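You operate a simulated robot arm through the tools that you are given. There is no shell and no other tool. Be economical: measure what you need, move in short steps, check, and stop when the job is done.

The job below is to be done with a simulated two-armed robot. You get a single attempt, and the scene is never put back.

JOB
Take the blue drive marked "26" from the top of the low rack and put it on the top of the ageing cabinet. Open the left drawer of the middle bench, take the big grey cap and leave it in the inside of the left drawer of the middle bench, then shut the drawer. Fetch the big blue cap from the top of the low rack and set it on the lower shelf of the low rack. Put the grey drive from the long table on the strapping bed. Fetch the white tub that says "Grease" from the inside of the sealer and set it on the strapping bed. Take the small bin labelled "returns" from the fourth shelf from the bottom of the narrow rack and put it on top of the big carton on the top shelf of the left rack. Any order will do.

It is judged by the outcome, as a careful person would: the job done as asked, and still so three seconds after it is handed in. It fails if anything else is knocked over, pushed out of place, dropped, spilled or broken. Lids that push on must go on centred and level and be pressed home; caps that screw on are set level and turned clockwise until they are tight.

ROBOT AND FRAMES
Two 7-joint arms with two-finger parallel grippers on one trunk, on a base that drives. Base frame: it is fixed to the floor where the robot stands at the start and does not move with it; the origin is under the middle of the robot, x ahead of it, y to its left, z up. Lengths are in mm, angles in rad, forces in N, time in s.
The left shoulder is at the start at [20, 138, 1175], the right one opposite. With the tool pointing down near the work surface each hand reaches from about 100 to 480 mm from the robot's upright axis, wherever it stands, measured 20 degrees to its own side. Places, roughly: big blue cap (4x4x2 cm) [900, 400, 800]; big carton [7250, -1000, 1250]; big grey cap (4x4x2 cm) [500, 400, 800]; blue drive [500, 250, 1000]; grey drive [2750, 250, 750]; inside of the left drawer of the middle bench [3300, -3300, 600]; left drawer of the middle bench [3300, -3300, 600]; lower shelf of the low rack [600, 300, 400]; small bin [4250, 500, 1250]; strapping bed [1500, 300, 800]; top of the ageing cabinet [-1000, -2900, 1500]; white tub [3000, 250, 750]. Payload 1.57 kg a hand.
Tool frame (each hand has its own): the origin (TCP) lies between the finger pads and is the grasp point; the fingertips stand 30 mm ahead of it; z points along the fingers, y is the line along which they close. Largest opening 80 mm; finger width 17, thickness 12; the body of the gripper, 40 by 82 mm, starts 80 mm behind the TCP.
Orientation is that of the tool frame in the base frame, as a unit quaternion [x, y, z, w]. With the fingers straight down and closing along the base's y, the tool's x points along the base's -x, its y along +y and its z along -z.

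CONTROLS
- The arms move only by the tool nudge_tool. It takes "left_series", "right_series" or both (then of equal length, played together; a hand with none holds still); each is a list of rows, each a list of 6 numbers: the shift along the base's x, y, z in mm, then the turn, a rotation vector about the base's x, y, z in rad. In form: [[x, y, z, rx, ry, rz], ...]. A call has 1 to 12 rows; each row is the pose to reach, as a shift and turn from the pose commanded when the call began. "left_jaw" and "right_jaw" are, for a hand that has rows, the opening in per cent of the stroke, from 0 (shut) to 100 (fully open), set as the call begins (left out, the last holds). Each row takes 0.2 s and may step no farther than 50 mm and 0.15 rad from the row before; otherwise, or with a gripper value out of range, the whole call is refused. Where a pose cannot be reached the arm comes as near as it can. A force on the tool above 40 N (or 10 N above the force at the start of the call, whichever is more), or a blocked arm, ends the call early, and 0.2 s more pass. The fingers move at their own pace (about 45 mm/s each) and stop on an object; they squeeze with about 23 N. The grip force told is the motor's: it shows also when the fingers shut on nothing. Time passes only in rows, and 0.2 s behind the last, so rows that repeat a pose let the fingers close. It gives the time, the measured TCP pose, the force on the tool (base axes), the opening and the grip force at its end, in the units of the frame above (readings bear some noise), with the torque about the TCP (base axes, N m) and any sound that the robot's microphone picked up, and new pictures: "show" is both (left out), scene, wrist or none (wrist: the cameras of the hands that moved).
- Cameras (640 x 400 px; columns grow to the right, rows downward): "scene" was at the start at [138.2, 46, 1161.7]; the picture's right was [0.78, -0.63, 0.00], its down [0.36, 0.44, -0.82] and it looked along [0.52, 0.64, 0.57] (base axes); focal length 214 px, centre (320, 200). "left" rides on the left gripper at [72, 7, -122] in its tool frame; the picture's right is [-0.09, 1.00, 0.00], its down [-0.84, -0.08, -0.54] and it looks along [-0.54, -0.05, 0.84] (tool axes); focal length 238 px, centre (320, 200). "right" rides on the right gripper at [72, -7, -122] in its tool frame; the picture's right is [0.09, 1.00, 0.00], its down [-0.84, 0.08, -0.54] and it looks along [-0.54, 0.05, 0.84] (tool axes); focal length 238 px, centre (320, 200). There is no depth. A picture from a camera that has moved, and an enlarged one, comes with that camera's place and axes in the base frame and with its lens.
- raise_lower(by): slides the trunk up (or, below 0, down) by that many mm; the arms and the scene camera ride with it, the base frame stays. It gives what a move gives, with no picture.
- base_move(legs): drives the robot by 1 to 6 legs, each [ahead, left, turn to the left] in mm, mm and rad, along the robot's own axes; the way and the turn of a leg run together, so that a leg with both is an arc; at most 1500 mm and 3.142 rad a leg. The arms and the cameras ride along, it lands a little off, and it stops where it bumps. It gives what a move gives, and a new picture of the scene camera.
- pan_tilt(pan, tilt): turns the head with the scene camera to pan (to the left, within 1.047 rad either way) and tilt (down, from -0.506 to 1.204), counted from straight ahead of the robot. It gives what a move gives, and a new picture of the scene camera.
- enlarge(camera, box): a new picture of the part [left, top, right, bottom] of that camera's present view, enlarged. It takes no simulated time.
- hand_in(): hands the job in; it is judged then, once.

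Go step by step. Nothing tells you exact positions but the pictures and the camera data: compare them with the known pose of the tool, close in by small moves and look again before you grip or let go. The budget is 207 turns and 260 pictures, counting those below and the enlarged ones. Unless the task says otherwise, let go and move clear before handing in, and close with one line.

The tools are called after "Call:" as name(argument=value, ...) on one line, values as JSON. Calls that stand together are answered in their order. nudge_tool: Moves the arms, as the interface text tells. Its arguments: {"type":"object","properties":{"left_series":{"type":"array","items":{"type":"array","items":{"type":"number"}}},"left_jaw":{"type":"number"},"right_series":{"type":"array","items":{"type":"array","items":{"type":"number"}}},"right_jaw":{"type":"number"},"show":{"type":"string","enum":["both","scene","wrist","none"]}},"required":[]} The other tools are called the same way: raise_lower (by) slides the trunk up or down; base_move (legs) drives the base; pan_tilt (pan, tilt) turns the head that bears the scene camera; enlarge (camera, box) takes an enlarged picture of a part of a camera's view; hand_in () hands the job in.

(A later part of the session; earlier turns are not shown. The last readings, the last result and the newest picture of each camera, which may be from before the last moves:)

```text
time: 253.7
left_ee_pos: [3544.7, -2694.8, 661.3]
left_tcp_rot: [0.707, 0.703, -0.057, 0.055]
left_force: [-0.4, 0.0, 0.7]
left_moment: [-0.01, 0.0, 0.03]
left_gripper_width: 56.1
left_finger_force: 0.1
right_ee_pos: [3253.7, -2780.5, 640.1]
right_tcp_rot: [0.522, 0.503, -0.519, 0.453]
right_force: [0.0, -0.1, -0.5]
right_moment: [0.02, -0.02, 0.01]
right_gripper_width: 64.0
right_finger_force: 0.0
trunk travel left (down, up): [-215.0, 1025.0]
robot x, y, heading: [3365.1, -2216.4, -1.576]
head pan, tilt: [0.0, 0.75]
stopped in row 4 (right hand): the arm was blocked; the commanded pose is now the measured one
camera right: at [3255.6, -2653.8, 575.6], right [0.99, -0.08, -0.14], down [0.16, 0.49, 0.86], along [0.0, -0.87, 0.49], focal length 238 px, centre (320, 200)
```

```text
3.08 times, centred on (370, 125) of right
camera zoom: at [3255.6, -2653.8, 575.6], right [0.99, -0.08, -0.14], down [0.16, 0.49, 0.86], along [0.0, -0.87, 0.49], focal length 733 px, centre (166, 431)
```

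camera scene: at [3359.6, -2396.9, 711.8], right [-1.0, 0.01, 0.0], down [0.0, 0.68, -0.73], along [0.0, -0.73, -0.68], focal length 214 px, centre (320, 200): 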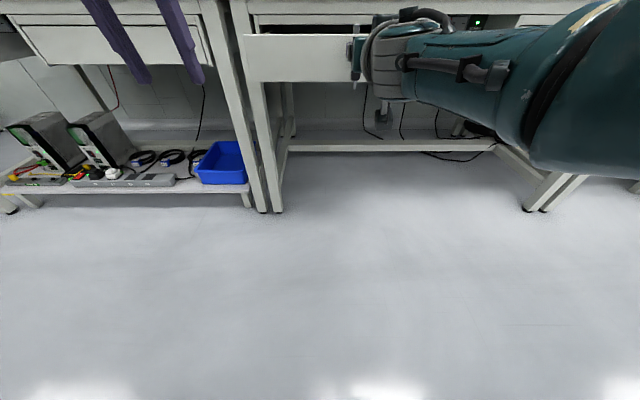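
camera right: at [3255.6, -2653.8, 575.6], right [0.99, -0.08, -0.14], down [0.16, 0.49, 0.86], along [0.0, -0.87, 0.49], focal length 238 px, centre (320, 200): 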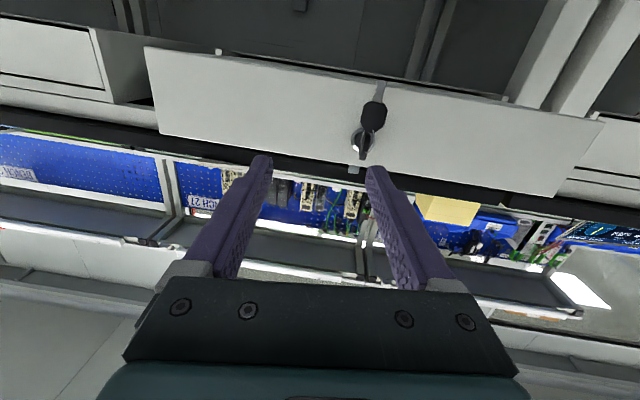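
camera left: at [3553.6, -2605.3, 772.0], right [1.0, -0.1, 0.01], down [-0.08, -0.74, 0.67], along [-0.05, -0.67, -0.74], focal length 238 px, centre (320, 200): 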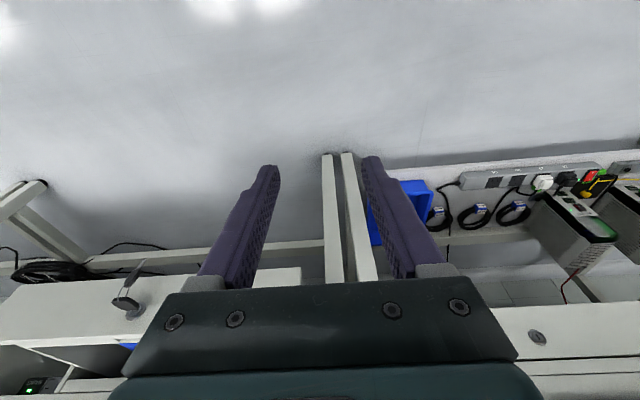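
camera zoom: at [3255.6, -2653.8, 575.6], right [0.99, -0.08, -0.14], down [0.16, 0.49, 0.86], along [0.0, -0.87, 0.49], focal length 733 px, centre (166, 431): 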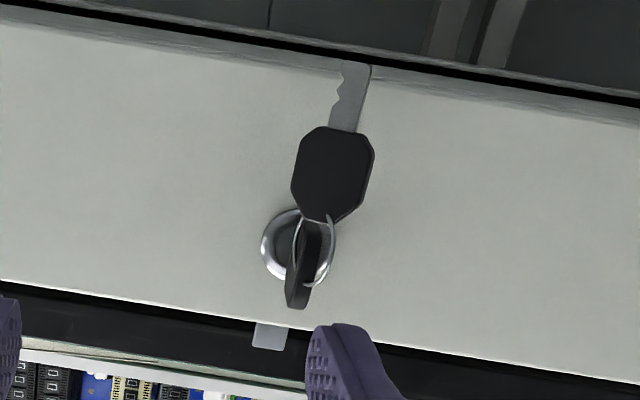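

The key got turned: its bow is now vertical and the lock bolt sticks up above the drawer front. I must turn it back before shutting. Moving the head aside, shifting the base left 34 and squaring the hand.

Call:
pan_tilt(pan=0.5, tilt=0.3)

Call:
base_move(legs=[[0, 34, 0]])

Call:
nudge_tool(right_series=[[0, 0, -2, -0.025, -0.025, 0.043], [0, 0, -4, -0.051, -0.05, 0.086], [0, 0, -4, -0.051, -0.05, 0.086]], right_jaw=65, show="wrist")

```text
time: 254.6
left_ee_pos: [3544.2, -2694.2, 662.6]
left_tcp_rot: [0.707, 0.703, -0.057, 0.055]
left_force: [-0.4, 1.2, 1.2]
left_moment: [-0.02, 0.01, -0.01]
left_gripper_width: 56.2
left_finger_force: 0.1
right_ee_pos: [3255.2, -2780.0, 639.5]
right_tcp_rot: [0.522, 0.504, -0.518, 0.453]
right_force: [0.4, 0.1, -0.4]
right_moment: [0.0, -0.01, 0.01]
right_gripper_width: 63.9
right_finger_force: 0.0
trunk travel left (down, up): [-215.0, 1025.0]
robot x, y, heading: [3358.1, -2212.7, -1.574]
head pan, tilt: [0.499, 0.3]
camera scene: at [3404.9, -2396.0, 752.0], right [-0.88, -0.47, 0.0], down [-0.14, 0.26, -0.95], along [0.45, -0.84, -0.3], focal length 214 px, centre (320, 200)
```

scene: 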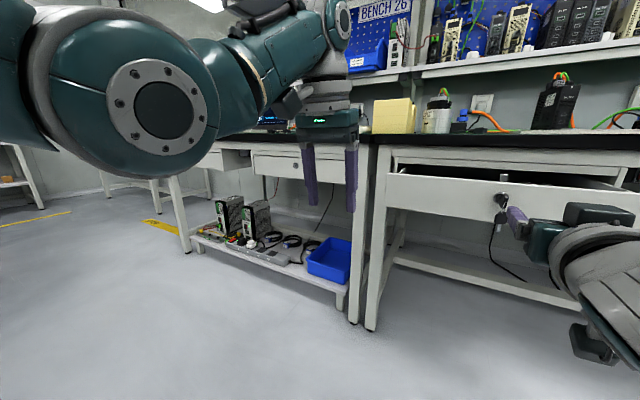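

```text
time: 255.4
left_ee_pos: [3578.0, -2695.2, 662.3]
left_tcp_rot: [0.707, 0.703, -0.057, 0.054]
left_force: [-0.2, -0.4, -0.6]
left_moment: [-0.01, -0.04, 0.01]
left_gripper_width: 56.0
left_finger_force: 0.1
right_ee_pos: [3288.2, -2778.3, 638.9]
right_tcp_rot: [0.523, 0.504, -0.518, 0.452]
right_force: [0.2, -0.9, -0.3]
right_moment: [0.03, -0.01, 0.03]
right_gripper_width: 63.9
right_finger_force: 0.1
trunk travel left (down, up): [-215.0, 1025.0]
robot x, y, heading: [3390.0, -2217.7, -1.574]
head pan, tilt: [0.499, 0.3]
camera scene: at [3437.4, -2396.2, 752.1], right [-0.88, -0.47, 0.0], down [-0.14, 0.26, -0.96], along [0.45, -0.84, -0.3], focal length 214 px, centre (320, 200)
```

scene: 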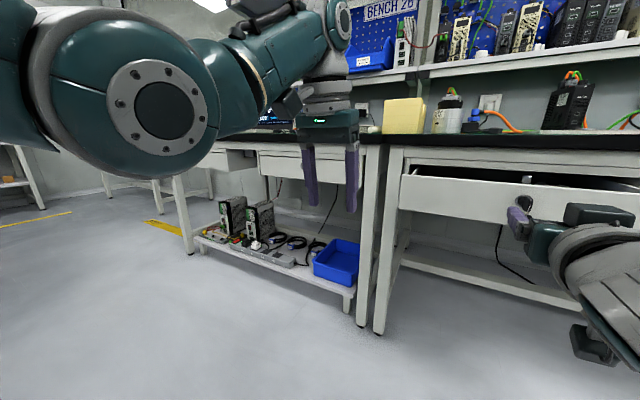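

```text
time: 256.2
left_ee_pos: [3579.7, -2695.4, 662.3]
left_tcp_rot: [0.706, 0.703, -0.057, 0.055]
left_force: [0.2, -0.2, 0.1]
left_moment: [0.02, 0.0, 0.0]
left_gripper_width: 55.9
left_finger_force: 0.0
right_ee_pos: [3290.0, -2780.4, 635.0]
right_tcp_rot: [0.502, 0.501, -0.497, 0.5]
right_force: [-0.2, -0.3, -0.3]
right_moment: [0.01, 0.02, 0.02]
right_gripper_width: 51.8
right_finger_force: 0.0
trunk travel left (down, up): [-215.0, 1025.0]
robot x, y, heading: [3393.3, -2215.6, -1.578]
head pan, tilt: [0.499, 0.3]
camera right: at [3283.4, -2657.5, 564.0], right [1.0, 0.0, -0.09], down [0.07, 0.54, 0.84], along [0.05, -0.84, 0.54], focal length 238 px, centre (320, 200)
```

right: 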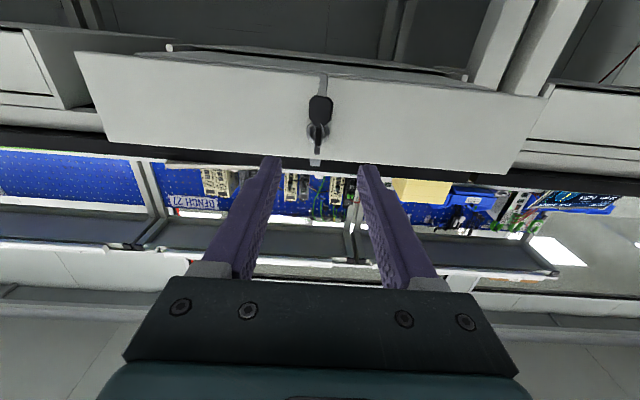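

Square to the key now. Drive ahead 40, then close in and grip the vertical bow.

Call:
base_move(legs=[[40, 0, 0.004]])

Call:
nudge_tool(right_series=[[-1, -15, 0, 0, 0, 0], [-1, -28, 0, 0, 0, 0], [-1, -28, 0, 0, 0, 0]], show="wrist")

```text
time: 257.1
left_ee_pos: [3580.3, -2732.4, 662.3]
left_tcp_rot: [0.705, 0.705, -0.056, 0.053]
left_force: [-0.2, -0.6, 0.2]
left_moment: [-0.03, -0.02, -0.02]
left_gripper_width: 55.7
left_finger_force: 0.1
right_ee_pos: [3291.5, -2818.0, 634.0]
right_tcp_rot: [0.502, 0.502, -0.497, 0.5]
right_force: [0.0, -0.1, -0.1]
right_moment: [-0.02, -0.01, 0.02]
right_gripper_width: 51.9
right_finger_force: 0.0
trunk travel left (down, up): [-215.0, 1025.0]
robot x, y, heading: [3394.3, -2251.5, -1.574]
head pan, tilt: [0.499, 0.3]
camera scene: at [3439.4, -2434.6, 751.9], right [-0.88, -0.48, 0.0], down [-0.14, 0.26, -0.95], along [0.46, -0.84, -0.3], focal length 214 px, centre (320, 200)
```

scene: 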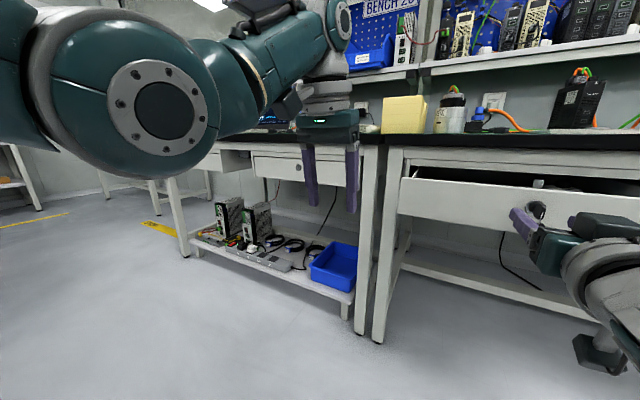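

```text
time: 257.9
left_ee_pos: [3579.8, -2734.0, 661.7]
left_tcp_rot: [0.705, 0.705, -0.057, 0.054]
left_force: [0.7, 0.4, 0.3]
left_moment: [0.02, 0.0, 0.02]
left_gripper_width: 56.1
left_finger_force: 0.1
right_ee_pos: [3278.9, -2850.7, 634.3]
right_tcp_rot: [-0.497, -0.505, 0.506, -0.492]
right_force: [0.4, -0.3, -0.2]
right_moment: [0.0, 0.01, 0.01]
right_gripper_width: 51.9
right_finger_force: 0.1
trunk travel left (down, up): [-215.0, 1025.0]
robot x, y, heading: [3394.9, -2257.5, -1.576]
head pan, tilt: [0.499, 0.3]
camera right: at [3271.9, -2727.3, 563.0], right [0.99, -0.01, -0.11], down [0.1, 0.54, 0.84], along [0.06, -0.84, 0.54], focal length 238 px, centre (320, 200)
```

right: 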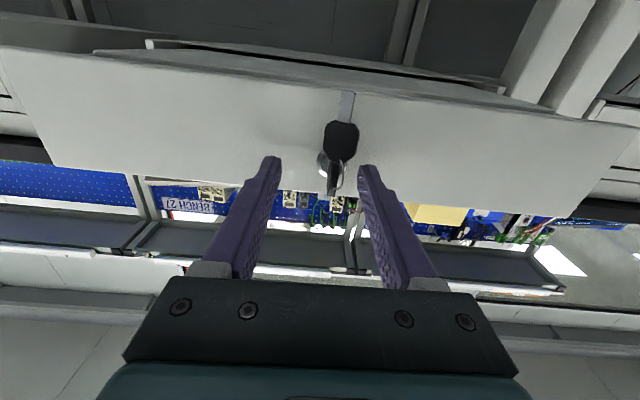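

Call:
nudge_tool(right_series=[[0, 0, 0, 0, 0, 0], [0, 0, 0, 0, 0, 0]], show="none")

```text
time: 258.5
left_ee_pos: [3581.2, -2734.4, 661.6]
left_tcp_rot: [0.705, 0.705, -0.057, 0.054]
left_force: [0.4, 0.2, 0.7]
left_moment: [-0.01, -0.01, 0.02]
left_gripper_width: 56.1
left_finger_force: 0.0
right_ee_pos: [3276.7, -2850.2, 635.5]
right_tcp_rot: [-0.499, -0.502, 0.506, -0.492]
right_force: [-0.8, -0.1, 0.0]
right_moment: [0.0, 0.02, -0.01]
right_gripper_width: 52.1
right_finger_force: 0.1
trunk travel left (down, up): [-215.0, 1025.0]
robot x, y, heading: [3395.3, -2252.7, -1.575]
head pan, tilt: [0.499, 0.3]
```

Call:
nudge_tool(right_series=[[5, 0, 1, 0, 0, 0], [10, -2, 1, 0, 0, 0], [10, -2, 1, 0, 0, 0]], show="wrist")

```text
time: 259.3
left_ee_pos: [3580.9, -2734.4, 661.5]
left_tcp_rot: [0.706, 0.704, -0.057, 0.054]
left_force: [-0.7, -0.2, 0.5]
left_moment: [0.0, 0.01, 0.01]
left_gripper_width: 55.9
left_finger_force: 0.0
right_ee_pos: [3282.4, -2852.0, 635.3]
right_tcp_rot: [-0.499, -0.503, 0.508, -0.491]
right_force: [0.3, 0.9, 0.5]
right_moment: [0.01, -0.01, -0.02]
right_gripper_width: 52.1
right_finger_force: 0.0
trunk travel left (down, up): [-215.0, 1025.0]
robot x, y, heading: [3396.6, -2250.7, -1.57]
head pan, tilt: [0.499, 0.3]
camera right: at [3275.8, -2729.3, 563.4], right [0.99, -0.01, -0.11], down [0.1, 0.54, 0.84], along [0.05, -0.84, 0.54], focal length 238 px, centre (320, 200)
```

right: 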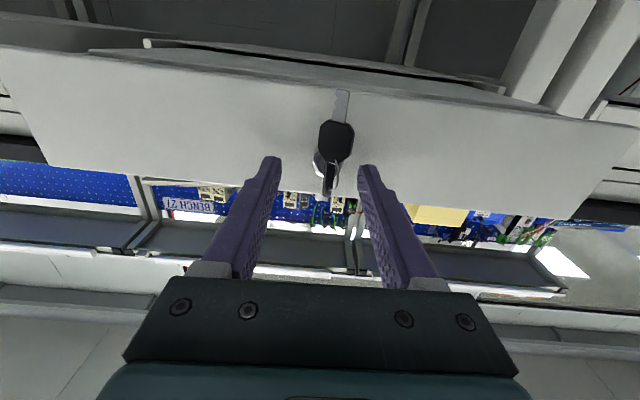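

Close on the bow.

Call:
nudge_tool(right_series=[[3, -4, 0, 0, 0, 0], [3, -4, 0, 0, 0, 0], [3, -4, 0, 0, 0, 0], [3, -4, 0, 0, 0, 0], [3, -4, 0, 0, 0, 0]], right_jaw=0, show="wrist")

```text
time: 260.5
left_ee_pos: [3581.2, -2733.2, 662.2]
left_tcp_rot: [0.705, 0.705, -0.057, 0.054]
left_force: [-0.7, -0.5, -0.7]
left_moment: [0.01, -0.01, -0.01]
left_gripper_width: 56.2
left_finger_force: 0.2
right_ee_pos: [3287.2, -2856.3, 634.8]
right_tcp_rot: [-0.501, -0.503, 0.506, -0.491]
right_force: [-2.6, -1.0, -5.3]
right_moment: [-0.28, -0.42, 0.62]
right_gripper_width: 5.5
right_finger_force: 25.2
trunk travel left (down, up): [-215.0, 1025.0]
robot x, y, heading: [3395.1, -2254.2, -1.573]
head pan, tilt: [0.499, 0.3]
camera right: at [3282.2, -2733.4, 563.1], right [0.99, -0.01, -0.11], down [0.1, 0.54, 0.84], along [0.05, -0.84, 0.53], focal length 238 px, centre (320, 200)
```

right: 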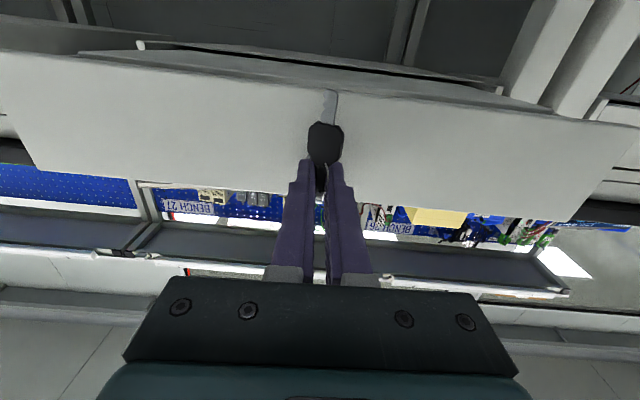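

Key bow gripped (5.5 mm thick). It leans as if turned counter-clockwise by ~80°, so I'll turn it clockwise (about −y), watching the torque.

Call:
nudge_tool(right_series=[[0, 0, 0, 0, -0.12, 0], [0, 0, 0, 0, -0.24, 0], [0, 0, 0, 0, -0.36, 0], [0, 0, 0, 0, -0.48, 0]], show="wrist")

```text
time: 261.5
left_ee_pos: [3577.3, -2733.2, 660.6]
left_tcp_rot: [0.706, 0.704, -0.057, 0.052]
left_force: [-0.4, 0.4, 0.6]
left_moment: [0.01, 0.03, 0.03]
left_gripper_width: 56.0
left_finger_force: 0.0
right_ee_pos: [3288.9, -2853.3, 634.9]
right_tcp_rot: [0.607, 0.366, -0.371, 0.6]
right_force: [-11.0, -0.5, -12.4]
right_moment: [0.61, -0.03, 0.69]
right_gripper_width: 5.3
right_finger_force: 25.6
trunk travel left (down, up): [-215.0, 1025.0]
robot x, y, heading: [3395.7, -2251.2, -1.573]
head pan, tilt: [0.499, 0.3]
camera right: at [3316.9, -2731.6, 568.0], right [0.93, -0.01, 0.37], down [-0.31, 0.54, 0.78], along [-0.21, -0.84, 0.5], focal length 238 px, centre (320, 200)
```

right: 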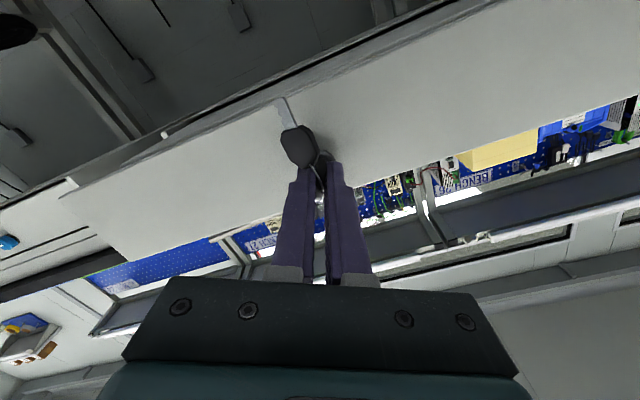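

It turns easily. Continue.

Call:
nudge_tool(right_series=[[-1, 0, -1, 0, -0.12, 0], [-2, 0, -1, 0, -0.24, 0], [-2, 0, -2, 0, -0.36, 0], [-2, 0, -2, 0, -0.48, 0]], show="none")

Call:
nudge_tool(right_series=[[0, 0, 0, 0, -0.12, 0], [0, 0, 0, 0, -0.24, 0], [0, 0, 0, 0, -0.36, 0], [0, 0, 0, 0, -0.46, 0]], show="wrist")

```text
time: 262.5
left_ee_pos: [3571.7, -2732.8, 660.9]
left_tcp_rot: [0.705, 0.705, -0.059, 0.053]
left_force: [-0.3, -0.3, 0.1]
left_moment: [0.01, 0.0, -0.01]
left_gripper_width: 56.0
left_finger_force: 0.0
right_ee_pos: [3288.6, -2853.4, 634.7]
right_tcp_rot: [0.674, 0.212, -0.214, 0.675]
right_force: [-26.9, 1.8, -1.1]
right_moment: [-0.12, 0.0, -0.87]
right_gripper_width: 5.4
right_finger_force: 25.5
trunk travel left (down, up): [-215.0, 1025.0]
robot x, y, heading: [3393.2, -2257.3, -1.569]
head pan, tilt: [0.499, 0.3]
```

```text
time: 263.5
left_ee_pos: [3573.4, -2734.2, 660.7]
left_tcp_rot: [0.704, 0.705, -0.059, 0.053]
left_force: [-0.2, 0.1, 0.0]
left_moment: [0.01, -0.01, 0.01]
left_gripper_width: 56.1
left_finger_force: 0.0
right_ee_pos: [3291.6, -2854.9, 634.8]
right_tcp_rot: [0.703, 0.054, -0.054, 0.707]
right_force: [-24.4, 1.3, 2.2]
right_moment: [0.64, 0.0, -0.53]
right_gripper_width: 5.4
right_finger_force: 26.1
trunk travel left (down, up): [-215.0, 1025.0]
robot x, y, heading: [3397.2, -2254.3, -1.578]
head pan, tilt: [0.499, 0.3]
camera right: at [3361.6, -2731.8, 616.6], right [0.24, 0.01, 0.97], down [-0.82, 0.54, 0.2], along [-0.53, -0.84, 0.14], focal length 238 px, centre (320, 200)
```

right: 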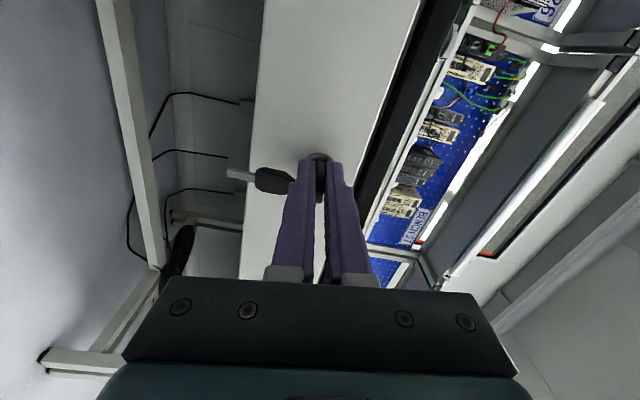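

Call:
nudge_tool(right_series=[[-1, 0, 0, 0, -0.08, 0], [-2, 0, 0, 0, -0.15, 0], [-2, 0, 0, 0, -0.15, 0]], show="none")

Call:
pan_tilt(pan=0.1, tilt=0.3)

Call:
enlarge(camera="scene", box=[230, 140, 430, 265])

```text
time: 264.3
left_ee_pos: [3574.6, -2733.5, 660.0]
left_tcp_rot: [0.705, 0.705, -0.058, 0.052]
left_force: [-0.2, -0.5, 0.5]
left_moment: [0.01, -0.02, 0.0]
left_gripper_width: 56.2
left_finger_force: 0.1
right_ee_pos: [3292.1, -2854.4, 634.2]
right_tcp_rot: [0.705, 0.002, 0.001, 0.709]
right_force: [-21.5, 0.8, 1.2]
right_moment: [0.63, -0.02, -0.62]
right_gripper_width: 5.3
right_finger_force: 25.4
trunk travel left (down, up): [-215.0, 1025.0]
robot x, y, heading: [3396.1, -2252.0, -1.573]
head pan, tilt: [0.499, 0.3]
```

```text
time: 265.2
left_ee_pos: [3573.1, -2734.7, 660.6]
left_tcp_rot: [0.705, 0.705, -0.059, 0.052]
left_force: [0.4, -0.4, 0.9]
left_moment: [0.0, -0.02, -0.01]
left_gripper_width: 56.2
left_finger_force: 0.1
right_ee_pos: [3290.6, -2854.8, 634.9]
right_tcp_rot: [0.704, 0.002, -0.001, 0.71]
right_force: [-20.7, 1.7, 3.2]
right_moment: [0.63, -0.02, -0.49]
right_gripper_width: 5.6
right_finger_force: 24.8
trunk travel left (down, up): [-215.0, 1025.0]
robot x, y, heading: [3396.5, -2252.9, -1.572]
head pan, tilt: [0.099, 0.3]
camera scene: at [3397.8, -2446.6, 752.1], right [-1.0, -0.1, 0.01], down [-0.03, 0.29, -0.96], along [0.09, -0.95, -0.3], focal length 214 px, centre (320, 200)
```

scene: 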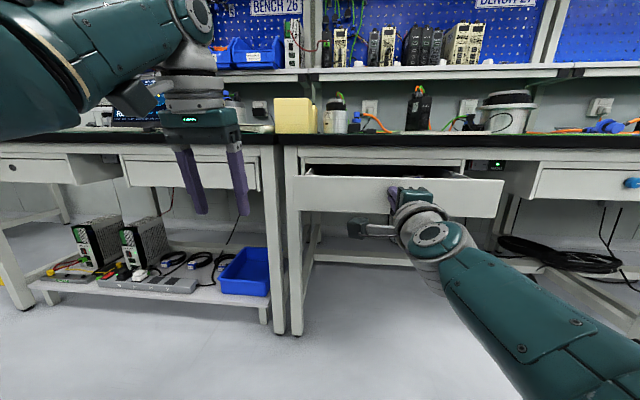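

```text
3.20 times, centred on (330, 202) of scene
camera zoom: at [3397.8, -2446.6, 752.1], right [-1.0, -0.1, 0.01], down [-0.03, 0.29, -0.96], along [0.09, -0.95, -0.3], focal length 686 px, centre (288, 192)
```

zoom: 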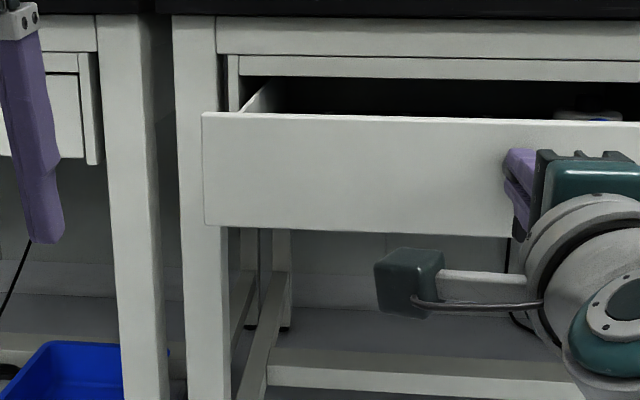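

The bolt has disappeared (retracted) with the bow horizontal. Holding the key, I'll push the drawer in: base ahead 140, last part with the hand.

Call:
nudge_tool(right_series=[[-3, 0, 0, 0, 0, 0], [-4, 0, 0, 0, 0, 0]], show="none")

Call:
base_move(legs=[[70, 0, 0], [70, 0, 0]])

```text
time: 265.8
left_ee_pos: [3576.8, -2734.4, 660.4]
left_tcp_rot: [0.705, 0.705, -0.058, 0.053]
left_force: [-0.3, -0.2, -0.8]
left_moment: [0.0, -0.01, 0.06]
left_gripper_width: 55.8
left_finger_force: 0.1
right_ee_pos: [3291.0, -2854.7, 634.5]
right_tcp_rot: [0.705, 0.003, 0.001, 0.709]
right_force: [-13.2, 2.0, 5.3]
right_moment: [0.57, -0.01, -0.73]
right_gripper_width: 5.3
right_finger_force: 25.4
trunk travel left (down, up): [-215.0, 1025.0]
robot x, y, heading: [3392.0, -2251.3, -1.573]
head pan, tilt: [0.099, 0.3]
```

```text
time: 267.4
left_ee_pos: [3576.9, -2873.2, 661.1]
left_tcp_rot: [0.704, 0.706, -0.057, 0.053]
left_force: [0.8, -1.2, -0.9]
left_moment: [-0.01, -0.01, 0.03]
left_gripper_width: 55.9
left_finger_force: 0.1
right_ee_pos: [3291.8, -2994.2, 635.3]
right_tcp_rot: [0.704, 0.003, 0.001, 0.71]
right_force: [-12.6, 0.7, 5.4]
right_moment: [0.51, 0.05, -0.13]
right_gripper_width: 5.2
right_finger_force: 25.3
trunk travel left (down, up): [-215.0, 1025.0]
robot x, y, heading: [3395.7, -2393.4, -1.57]
head pan, tilt: [0.099, 0.3]
camera scene: at [3400.1, -2585.9, 752.3], right [-1.0, -0.1, 0.0], down [-0.03, 0.29, -0.96], along [0.09, -0.95, -0.3], focal length 214 px, centre (320, 200)
```

scene: 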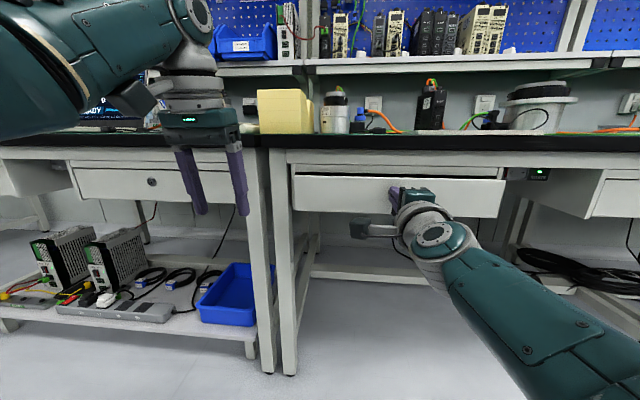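

Nearly shut. Pushing the rest gently.

Call:
base_move(legs=[[20, 0, 0]])

Call:
nudge_tool(right_series=[[0, -6, 0, 0, 0, 0], [0, -12, 0, 0, 0, 0], [0, -16, 0, 0, 0, 0], [0, -20, 0, 0, 0, 0], [0, -24, 0, 0, 0, 0], [0, -28, 0, 0, 0, 0]], show="scene")

```text
time: 268.2
left_ee_pos: [3577.9, -2890.7, 660.8]
left_tcp_rot: [0.704, 0.706, -0.057, 0.053]
left_force: [0.5, -0.3, -0.3]
left_moment: [0.01, -0.04, -0.02]
left_gripper_width: 56.2
left_finger_force: 0.1
right_ee_pos: [3292.7, -3012.4, 635.8]
right_tcp_rot: [0.704, 0.002, 0.001, 0.71]
right_force: [-9.7, 1.1, 2.7]
right_moment: [0.6, 0.0, -0.27]
right_gripper_width: 5.3
right_finger_force: 25.6
trunk travel left (down, up): [-215.0, 1025.0]
robot x, y, heading: [3394.2, -2414.0, -1.574]
head pan, tilt: [0.099, 0.3]
camera scene: at [3401.1, -2604.0, 752.0], right [-1.0, -0.1, 0.0], down [-0.03, 0.3, -0.95], along [0.09, -0.95, -0.3], focal length 214 px, centre (320, 200)
```

scene: 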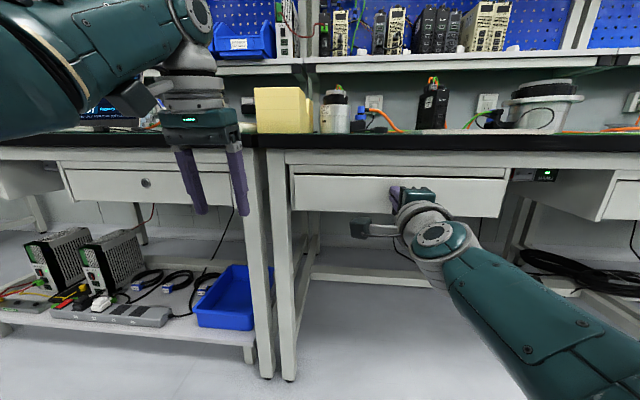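

```text
time: 269.6
left_ee_pos: [3580.5, -2886.7, 659.2]
left_tcp_rot: [0.705, 0.705, -0.054, 0.052]
left_force: [-0.2, 0.1, 0.9]
left_moment: [0.01, 0.0, -0.03]
left_gripper_width: 56.0
left_finger_force: 0.1
right_ee_pos: [3293.4, -3036.4, 634.7]
right_tcp_rot: [0.703, 0.002, 0.0, 0.711]
right_force: [-3.5, 27.8, 20.2]
right_moment: [0.41, 0.11, 0.06]
right_gripper_width: 5.6
right_finger_force: 25.3
trunk travel left (down, up): [-215.0, 1025.0]
robot x, y, heading: [3395.6, -2414.7, -1.57]
head pan, tilt: [0.099, 0.3]
camera scene: at [3402.4, -2599.8, 751.4], right [-1.0, -0.1, 0.0], down [-0.03, 0.3, -0.95], along [0.09, -0.95, -0.3], focal length 214 px, centre (320, 200)
```

scene: 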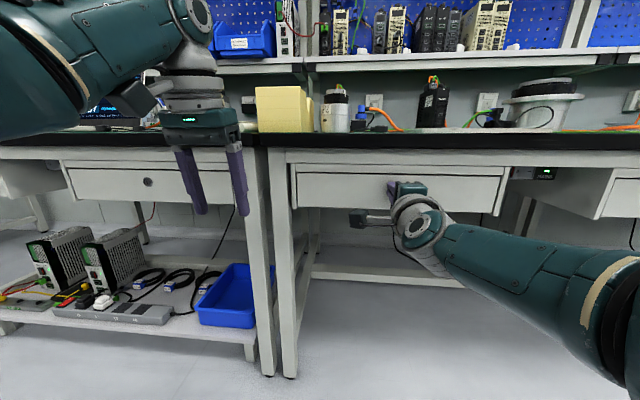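

The drawer has reached its end stop (28 N). Release the key and back straight out with the base.

Call:
nudge_tool(right_series=[[0, 2, 0, 0, 0, 0], [0, 2, 0, 0, 0, 0], [0, 2, 0, 0, 0, 0], [0, 2, 0, 0, 0, 0]], right_jaw=45, show="none")

Call:
base_move(legs=[[-250, 0, 0]])

Call:
enlarge(camera="scene", box=[280, 130, 440, 230])

```text
time: 270.6
left_ee_pos: [3580.4, -2890.6, 661.1]
left_tcp_rot: [0.706, 0.704, -0.056, 0.052]
left_force: [-0.6, 0.4, 0.1]
left_moment: [0.01, 0.03, 0.0]
left_gripper_width: 56.0
left_finger_force: 0.1
right_ee_pos: [3295.1, -3035.2, 633.3]
right_tcp_rot: [0.705, 0.001, 0.002, 0.709]
right_force: [-0.5, 7.4, -1.7]
right_moment: [0.28, 0.0, -0.07]
right_gripper_width: 37.5
right_finger_force: 0.6
trunk travel left (down, up): [-215.0, 1025.0]
robot x, y, heading: [3392.0, -2414.4, -1.571]
head pan, tilt: [0.099, 0.3]
```

```text
time: 272.4
left_ee_pos: [3580.7, -2647.2, 661.3]
left_tcp_rot: [0.705, 0.705, -0.057, 0.054]
left_force: [0.6, 0.5, -0.1]
left_moment: [0.0, 0.01, 0.01]
left_gripper_width: 55.9
left_finger_force: 0.1
right_ee_pos: [3295.4, -2794.3, 635.3]
right_tcp_rot: [0.704, 0.001, 0.003, 0.71]
right_force: [0.2, -0.2, 0.6]
right_moment: [-0.05, 0.01, -0.01]
right_gripper_width: 36.1
right_finger_force: 0.0
trunk travel left (down, up): [-215.0, 1025.0]
robot x, y, heading: [3398.2, -2166.2, -1.571]
head pan, tilt: [0.099, 0.3]
camera scene: at [3404.1, -2359.8, 752.2], right [-1.0, -0.1, 0.0], down [-0.03, 0.29, -0.96], along [0.09, -0.95, -0.3], focal length 214 px, centre (320, 200)
```

scene: 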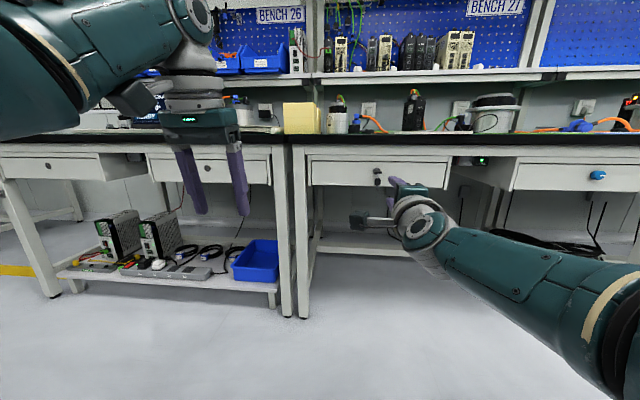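

```text
4.00 times, centred on (360, 180) of scene
camera zoom: at [3404.1, -2359.8, 752.2], right [-1.0, -0.1, 0.0], down [-0.03, 0.29, -0.96], along [0.09, -0.95, -0.3], focal length 858 px, centre (160, 280)
```

zoom: 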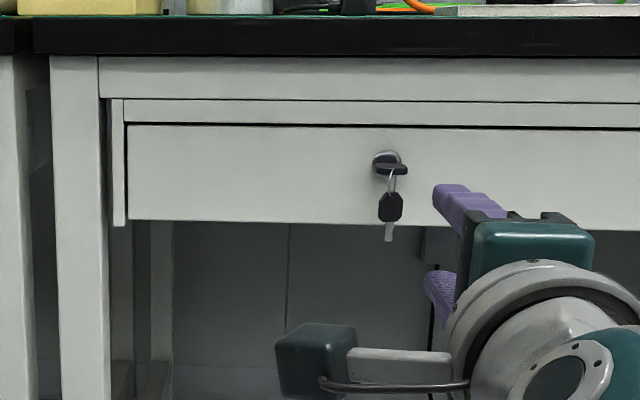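

Drawer is shut and the key back as it was. Now back into the aisle, raise the trunk, and unroll/unpitch the right hand.

Call:
base_move(legs=[[-700, 0, 0]])

Call:
raise_lower(by=335)

Call:
nudge_tool(right_series=[[0, 0, 0, 0, 0.143, 0], [0, 0, 0, 0, 0.286, 0], [0, 0, 0, 0, 0.429, 0], [0, 0, 0, 0, 0.572, 0], [0, 0, 0, 0, 0.715, 0], [0, 0, 0, 0, 0.858, 0], [0, 0, 0, 0, 1.0, 0], [0, 0, 0, 0, 1.143, 0], [0, 0, 0, 0, 1.286, 0], [0, 0, 0, 0, 1.43, 0], [0, 0, 0, 0, 1.571, 0]], show="none")

Call:
nudge_tool(right_series=[[-5, 10, 7, 0.143, 0, 0], [-10, 20, 14, 0.286, 0, 0], [-15, 30, 20, 0.429, 0, 0], [-20, 40, 27, 0.572, 0, 0], [-25, 50, 34, 0.715, 0, 0], [-30, 60, 40, 0.858, 0, 0], [-35, 70, 47, 1.0, 0, 0], [-40, 80, 54, 1.143, 0, 0], [-45, 90, 60, 1.286, 0, 0], [-50, 100, 67, 1.43, 0, 0], [-55, 110, 74, 1.571, 0, 0]], show="scene")

```text
time: 276.3
left_ee_pos: [3582.7, -1940.8, 661.4]
left_tcp_rot: [0.705, 0.704, -0.058, 0.054]
left_force: [0.6, 0.1, -0.3]
left_moment: [0.02, -0.04, 0.0]
left_gripper_width: 56.1
left_finger_force: 0.0
right_ee_pos: [3296.2, -2087.5, 636.0]
right_tcp_rot: [0.704, 0.001, 0.002, 0.71]
right_force: [-0.2, 0.1, -0.1]
right_moment: [-0.01, 0.01, 0.02]
right_gripper_width: 36.0
right_finger_force: 0.1
trunk travel left (down, up): [-215.0, 1025.0]
robot x, y, heading: [3394.9, -1459.8, -1.574]
head pan, tilt: [0.099, 0.3]
camera scene: at [3405.1, -1653.2, 752.1], right [-1.0, -0.1, 0.0], down [-0.03, 0.29, -0.96], along [0.09, -0.95, -0.3], focal length 214 px, centre (320, 200)
```

scene: 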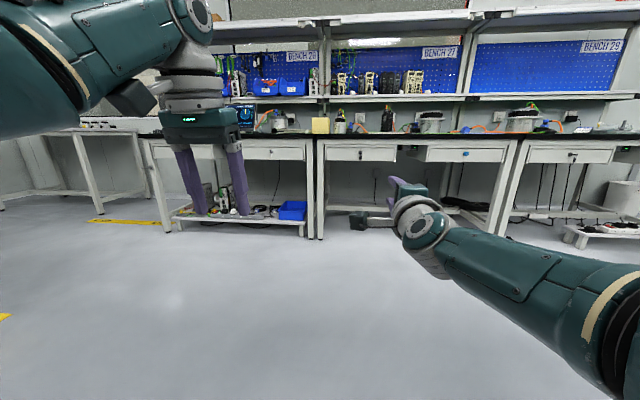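

```text
time: 279.6
left_ee_pos: [3581.7, -1940.2, 996.8]
left_tcp_rot: [0.705, 0.704, -0.057, 0.055]
left_force: [1.5, -0.8, -0.8]
left_moment: [0.04, 0.02, 0.01]
left_gripper_width: 56.2
left_finger_force: 0.1
right_ee_pos: [3296.0, -2086.6, 970.5]
right_tcp_rot: [0.705, 0.001, 0.002, 0.709]
right_force: [0.1, 0.0, -0.1]
right_moment: [-0.02, -0.01, 0.01]
right_gripper_width: 35.9
right_finger_force: 0.1
trunk travel left (down, up): [-550.0, 690.0]
robot x, y, heading: [3394.4, -1459.7, -1.571]
head pan, tilt: [0.099, 0.3]
```

```text
time: 282.0
left_ee_pos: [3581.4, -1941.4, 995.5]
left_tcp_rot: [0.705, 0.705, -0.057, 0.054]
left_force: [0.3, -0.2, 0.5]
left_moment: [0.02, -0.01, 0.01]
left_gripper_width: 55.8
left_finger_force: 0.1
right_ee_pos: [3295.9, -2087.1, 970.0]
right_tcp_rot: [0.498, 0.504, -0.497, 0.501]
right_force: [-0.4, -0.2, 0.2]
right_moment: [0.01, -0.01, -0.01]
right_gripper_width: 36.2
right_finger_force: 0.0
trunk travel left (down, up): [-550.0, 690.0]
robot x, y, heading: [3391.5, -1458.9, -1.565]
head pan, tilt: [0.099, 0.3]
```

```text
time: 284.5
left_ee_pos: [3582.0, -1940.8, 997.2]
left_tcp_rot: [0.705, 0.705, -0.056, 0.055]
left_force: [-0.6, -0.5, 0.7]
left_moment: [-0.02, 0.0, 0.01]
left_gripper_width: 56.0
left_finger_force: 0.0
right_ee_pos: [3227.1, -1909.9, 982.3]
right_tcp_rot: [0.699, 0.712, 0.049, -0.052]
right_force: [-0.1, -0.4, -0.2]
right_moment: [0.0, 0.02, -0.02]
right_gripper_width: 36.3
right_finger_force: 0.2
right hand out of reach, approached as far as the arm can: row 1, 9, 10, 11
trunk travel left (down, up): [-550.0, 690.0]
robot x, y, heading: [3393.3, -1458.6, -1.57]
head pan, tilt: [0.099, 0.3]
stopped in row 11 (right hand): the arm was blocked; the commanded pose is now the measured one
camera scene: at [3405.3, -1653.2, 1087.2], right [-1.0, -0.1, 0.0], down [-0.03, 0.29, -0.96], along [0.09, -0.95, -0.3], focal length 214 px, centre (320, 200)
```

scene: 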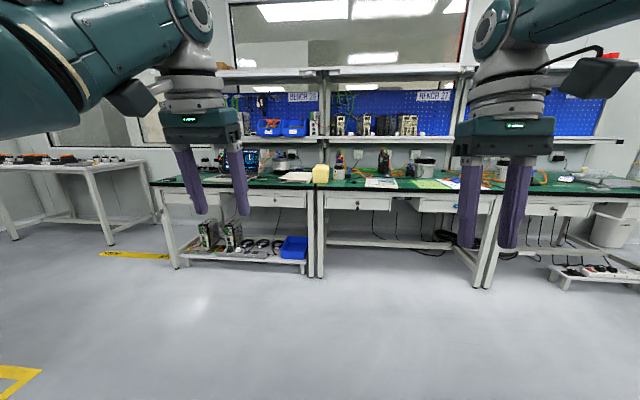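

Both hands ready. Turning around to view the long table and sealer on the +y side.

Call:
base_move(legs=[[0, 0, 3.141], [0, 500, 0]])

Call:
pan_tilt(pan=0.0, tilt=0.25)

```text
time: 294.8
left_ee_pos: [2714.3, -962.5, 996.1]
left_tcp_rot: [-0.699, 0.711, 0.054, 0.057]
left_force: [0.2, 0.8, -0.5]
left_moment: [0.01, 0.01, -0.04]
left_gripper_width: 56.1
left_finger_force: 0.1
right_ee_pos: [3070.5, -999.3, 982.1]
right_tcp_rot: [-0.705, 0.705, -0.052, -0.049]
right_force: [-0.4, -0.7, -0.5]
right_moment: [0.01, 0.02, -0.01]
right_gripper_width: 36.1
right_finger_force: 0.2
trunk travel left (down, up): [-550.0, 690.0]
robot x, y, heading: [2893.8, -1449.1, 1.555]
head pan, tilt: [0.099, 0.3]
camera scene: at [2887.3, -1255.1, 1087.1], right [1.0, 0.08, 0.0], down [0.02, -0.29, -0.96], along [-0.08, 0.95, -0.3], focal length 214 px, centre (320, 200)
```

scene: 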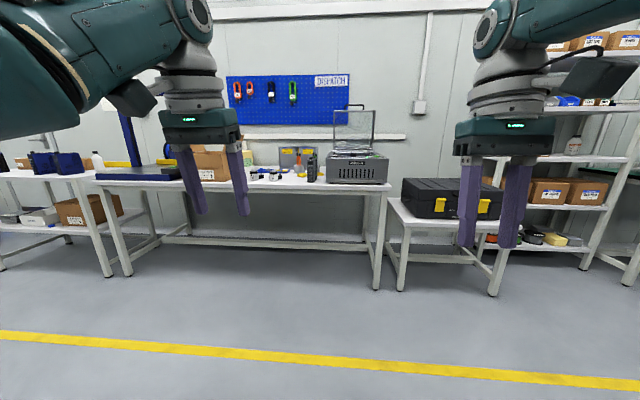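

```text
time: 295.4
left_ee_pos: [2713.9, -963.6, 997.0]
left_tcp_rot: [-0.698, 0.711, 0.054, 0.057]
left_force: [-0.6, -0.2, 0.5]
left_moment: [-0.03, -0.04, 0.0]
left_gripper_width: 56.1
left_finger_force: 0.1
right_ee_pos: [3069.5, -1000.8, 981.0]
right_tcp_rot: [0.706, -0.705, 0.053, 0.049]
right_force: [-0.3, 0.1, -0.3]
right_moment: [-0.02, -0.02, 0.04]
right_gripper_width: 35.9
right_finger_force: 0.1
trunk travel left (down, up): [-550.0, 690.0]
robot x, y, heading: [2892.4, -1447.1, 1.549]
head pan, tilt: [0.0, 0.25]
camera scene: at [2896.7, -1254.8, 1091.8], right [1.0, -0.02, 0.0], down [0.0, -0.25, -0.97], along [0.02, 0.97, -0.25], focal length 214 px, centre (320, 200)
```

scene: 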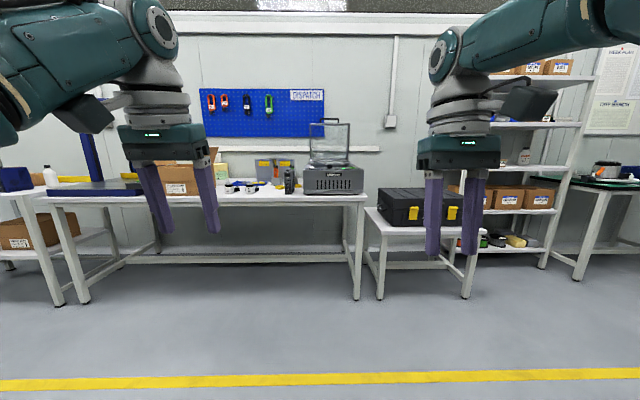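

Call:
enlarge(camera="scene", box=[200, 110, 380, 222])

Call:
enlarge(camera="scene", box=[20, 120, 240, 220])

```text
3.56 times, centred on (290, 166) of scene
camera zoom: at [2896.7, -1254.8, 1091.8], right [1.0, -0.02, 0.0], down [0.0, -0.25, -0.97], along [0.02, 0.97, -0.25], focal length 763 px, centre (427, 321)
```

zoom: 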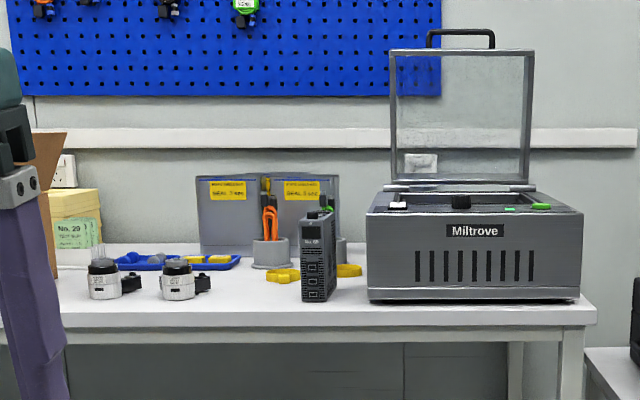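

```text
2.91 times, centred on (130, 170) of scene
camera zoom: at [2896.7, -1254.8, 1091.8], right [1.0, -0.02, 0.0], down [0.0, -0.25, -0.97], along [0.02, 0.97, -0.25], focal length 624 px, centre (873, 287)
```

zoom: 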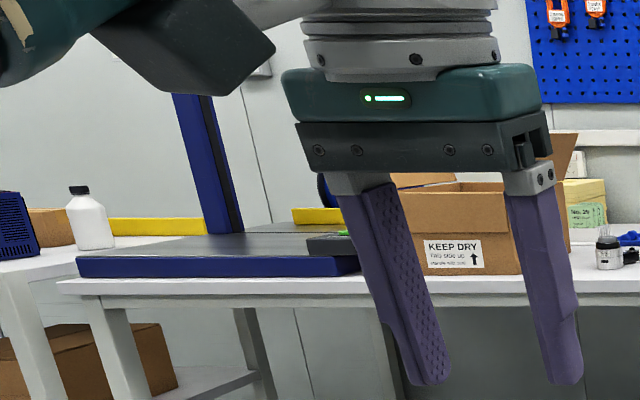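

The grey drive stands left of the sealer (~[2708, 250]), and the sealer's lid is open. I'll raise the trunk 120 and drive up for a view from above.

Call:
raise_lower(by=120)

Call:
base_move(legs=[[0, 40, 0.022], [1150, 0, 0]])

Call:
pan_tilt(pan=0.0, tilt=0.7)

```text
time: 296.9
left_ee_pos: [2713.1, -963.4, 1116.0]
left_tcp_rot: [-0.698, 0.711, 0.054, 0.057]
left_force: [-0.4, -0.4, -0.3]
left_moment: [-0.03, 0.02, 0.03]
left_gripper_width: 56.0
left_finger_force: 0.1
right_ee_pos: [3070.2, -1000.2, 1101.4]
right_tcp_rot: [0.705, -0.705, 0.052, 0.05]
right_force: [-0.4, -0.4, -0.4]
right_moment: [0.03, -0.02, -0.03]
right_gripper_width: 36.1
right_finger_force: 0.0
trunk travel left (down, up): [-670.0, 570.0]
robot x, y, heading: [2893.1, -1447.6, 1.558]
head pan, tilt: [0.0, 0.25]
```

```text
time: 303.2
left_ee_pos: [2651.2, 172.6, 1117.0]
left_tcp_rot: [0.709, -0.701, -0.055, -0.057]
left_force: [0.1, 0.4, -0.1]
left_moment: [0.0, 0.04, 0.05]
left_gripper_width: 55.9
left_finger_force: 0.0
right_ee_pos: [3008.1, 144.5, 1102.1]
right_tcp_rot: [0.716, -0.694, 0.052, 0.049]
right_force: [1.2, 0.2, 1.0]
right_moment: [-0.03, -0.02, -0.04]
right_gripper_width: 36.1
right_finger_force: 0.0
trunk travel left (down, up): [-670.0, 570.0]
robot x, y, heading: [2845.3, -306.9, 1.583]
head pan, tilt: [0.0, 0.25]
camera scene: at [2842.3, -113.5, 1211.8], right [1.0, 0.01, 0.0], down [0.0, -0.25, -0.97], along [-0.01, 0.97, -0.25], focal length 214 px, centre (320, 200)
```

scene: 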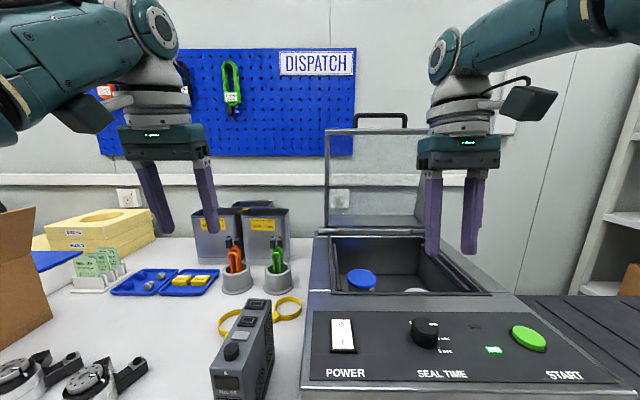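

```text
time: 304.1
left_ee_pos: [2652.1, 171.3, 1117.2]
left_tcp_rot: [0.709, -0.701, -0.055, -0.056]
left_force: [0.6, -0.9, 0.3]
left_moment: [0.04, -0.02, 0.0]
left_gripper_width: 56.2
left_finger_force: 0.1
right_ee_pos: [3007.9, 144.9, 1102.2]
right_tcp_rot: [0.717, -0.694, 0.053, 0.05]
right_force: [0.2, -0.3, -0.4]
right_moment: [0.01, 0.0, 0.0]
right_gripper_width: 35.9
right_finger_force: 0.1
trunk travel left (down, up): [-670.0, 570.0]
robot x, y, heading: [2844.0, -307.9, 1.578]
head pan, tilt: [0.0, 0.7]
camera scene: at [2842.4, -121.9, 1171.1], right [1.0, 0.01, 0.0], down [0.01, -0.64, -0.77], along [-0.01, 0.77, -0.64], focal length 214 px, centre (320, 200)
```

scene: 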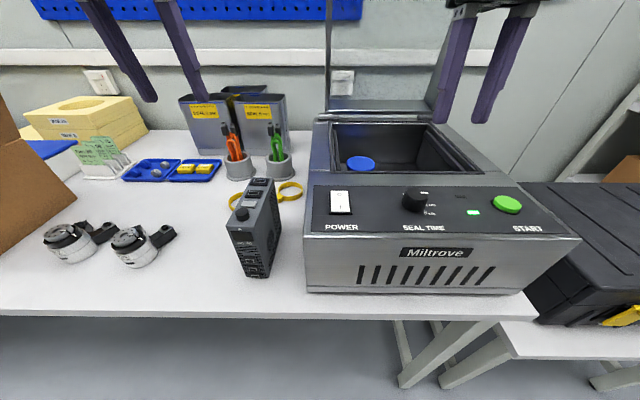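

I can see the grey drive at about [2706, 181] (slightly turned) and a blue-lidded tub inside the sealer. Base ahead 60, and the left hand goes above the drive.

Call:
base_move(legs=[[60, 0, -0.01]])

Call:
nudge_tool(left_series=[[14, -12, -30, -0.04, 0, -0.025], [28, -25, -60, -0.08, 0, -0.05], [42, -38, -85, -0.12, 0, -0.075], [54, -50, -100, -0.157, 0, -0.1], [54, -50, -100, -0.157, 0, -0.1]], left_jaw=100, show="wrist")

Call:
enlarge(camera="right", box=[0, 0, 640, 400])

```text
time: 305.1
left_ee_pos: [2656.2, 235.6, 1117.3]
left_tcp_rot: [0.706, -0.704, -0.055, -0.057]
left_force: [-0.2, 0.0, 0.1]
left_moment: [0.02, -0.03, -0.03]
left_gripper_width: 56.0
left_finger_force: 0.0
right_ee_pos: [3011.7, 203.7, 1101.9]
right_tcp_rot: [0.712, -0.698, 0.053, 0.049]
right_force: [-0.9, 0.2, 0.0]
right_moment: [0.02, 0.0, -0.01]
right_gripper_width: 36.0
right_finger_force: 0.1
trunk travel left (down, up): [-670.0, 570.0]
robot x, y, heading: [2843.6, -244.6, 1.572]
head pan, tilt: [0.0, 0.7]
camera scene: at [2844.1, -62.2, 1171.0], right [1.0, 0.0, 0.0], down [0.0, -0.64, -0.77], along [0.0, 0.77, -0.64], focal length 214 px, centre (320, 200)
```

scene: 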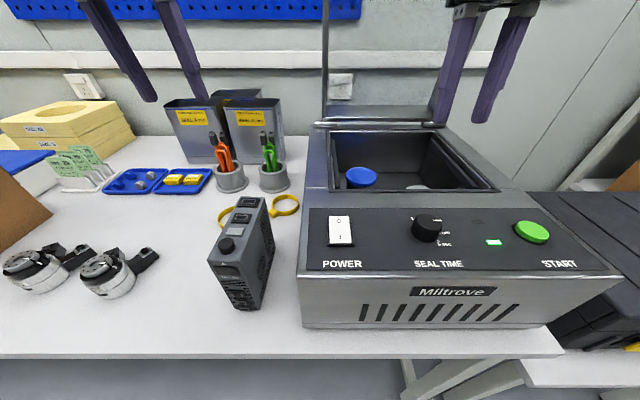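

```text
time: 306.3
left_ee_pos: [2709.8, 183.4, 1017.4]
left_tcp_rot: [-0.672, 0.74, -0.003, 0.002]
left_force: [0.5, -0.9, -0.6]
left_moment: [0.0, -0.03, -0.01]
left_gripper_width: 80.1
left_finger_force: 0.2
right_ee_pos: [3010.9, 203.4, 1102.6]
right_tcp_rot: [0.713, -0.698, 0.053, 0.05]
right_force: [0.0, -0.1, 0.4]
right_moment: [0.01, -0.01, 0.0]
right_gripper_width: 35.9
right_finger_force: 0.1
trunk travel left (down, up): [-670.0, 570.0]
robot x, y, heading: [2843.8, -247.1, 1.57]
head pan, tilt: [0.0, 0.7]
camera left: at [2695.4, 112.8, 1140.1], right [-0.98, 0.19, -0.01], down [0.15, 0.83, 0.54], along [0.11, 0.53, -0.84], focal length 238 px, centre (320, 200)
```

left: 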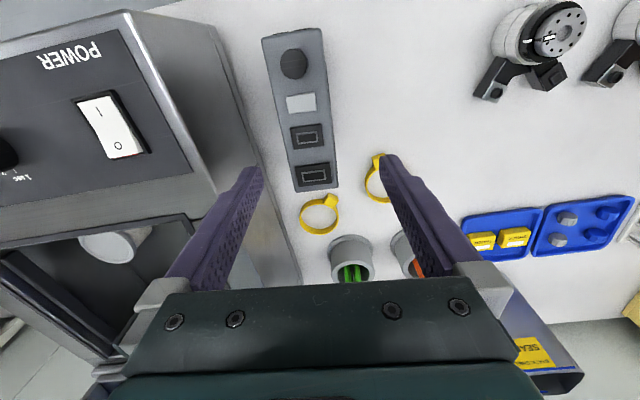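

```text
1.00 times, centred on (320, 200) of right (not enlarged: the box is as wide or as high as the picture)
camera zoom: at [3019.5, 150.4, 1233.4], right [-0.99, -0.11, 0.01], down [-0.1, 0.9, 0.42], along [-0.05, 0.41, -0.91], focal length 238 px, centre (320, 200)
```

zoom: 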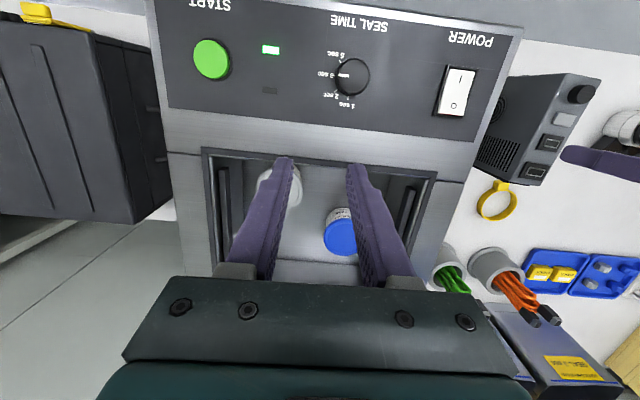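

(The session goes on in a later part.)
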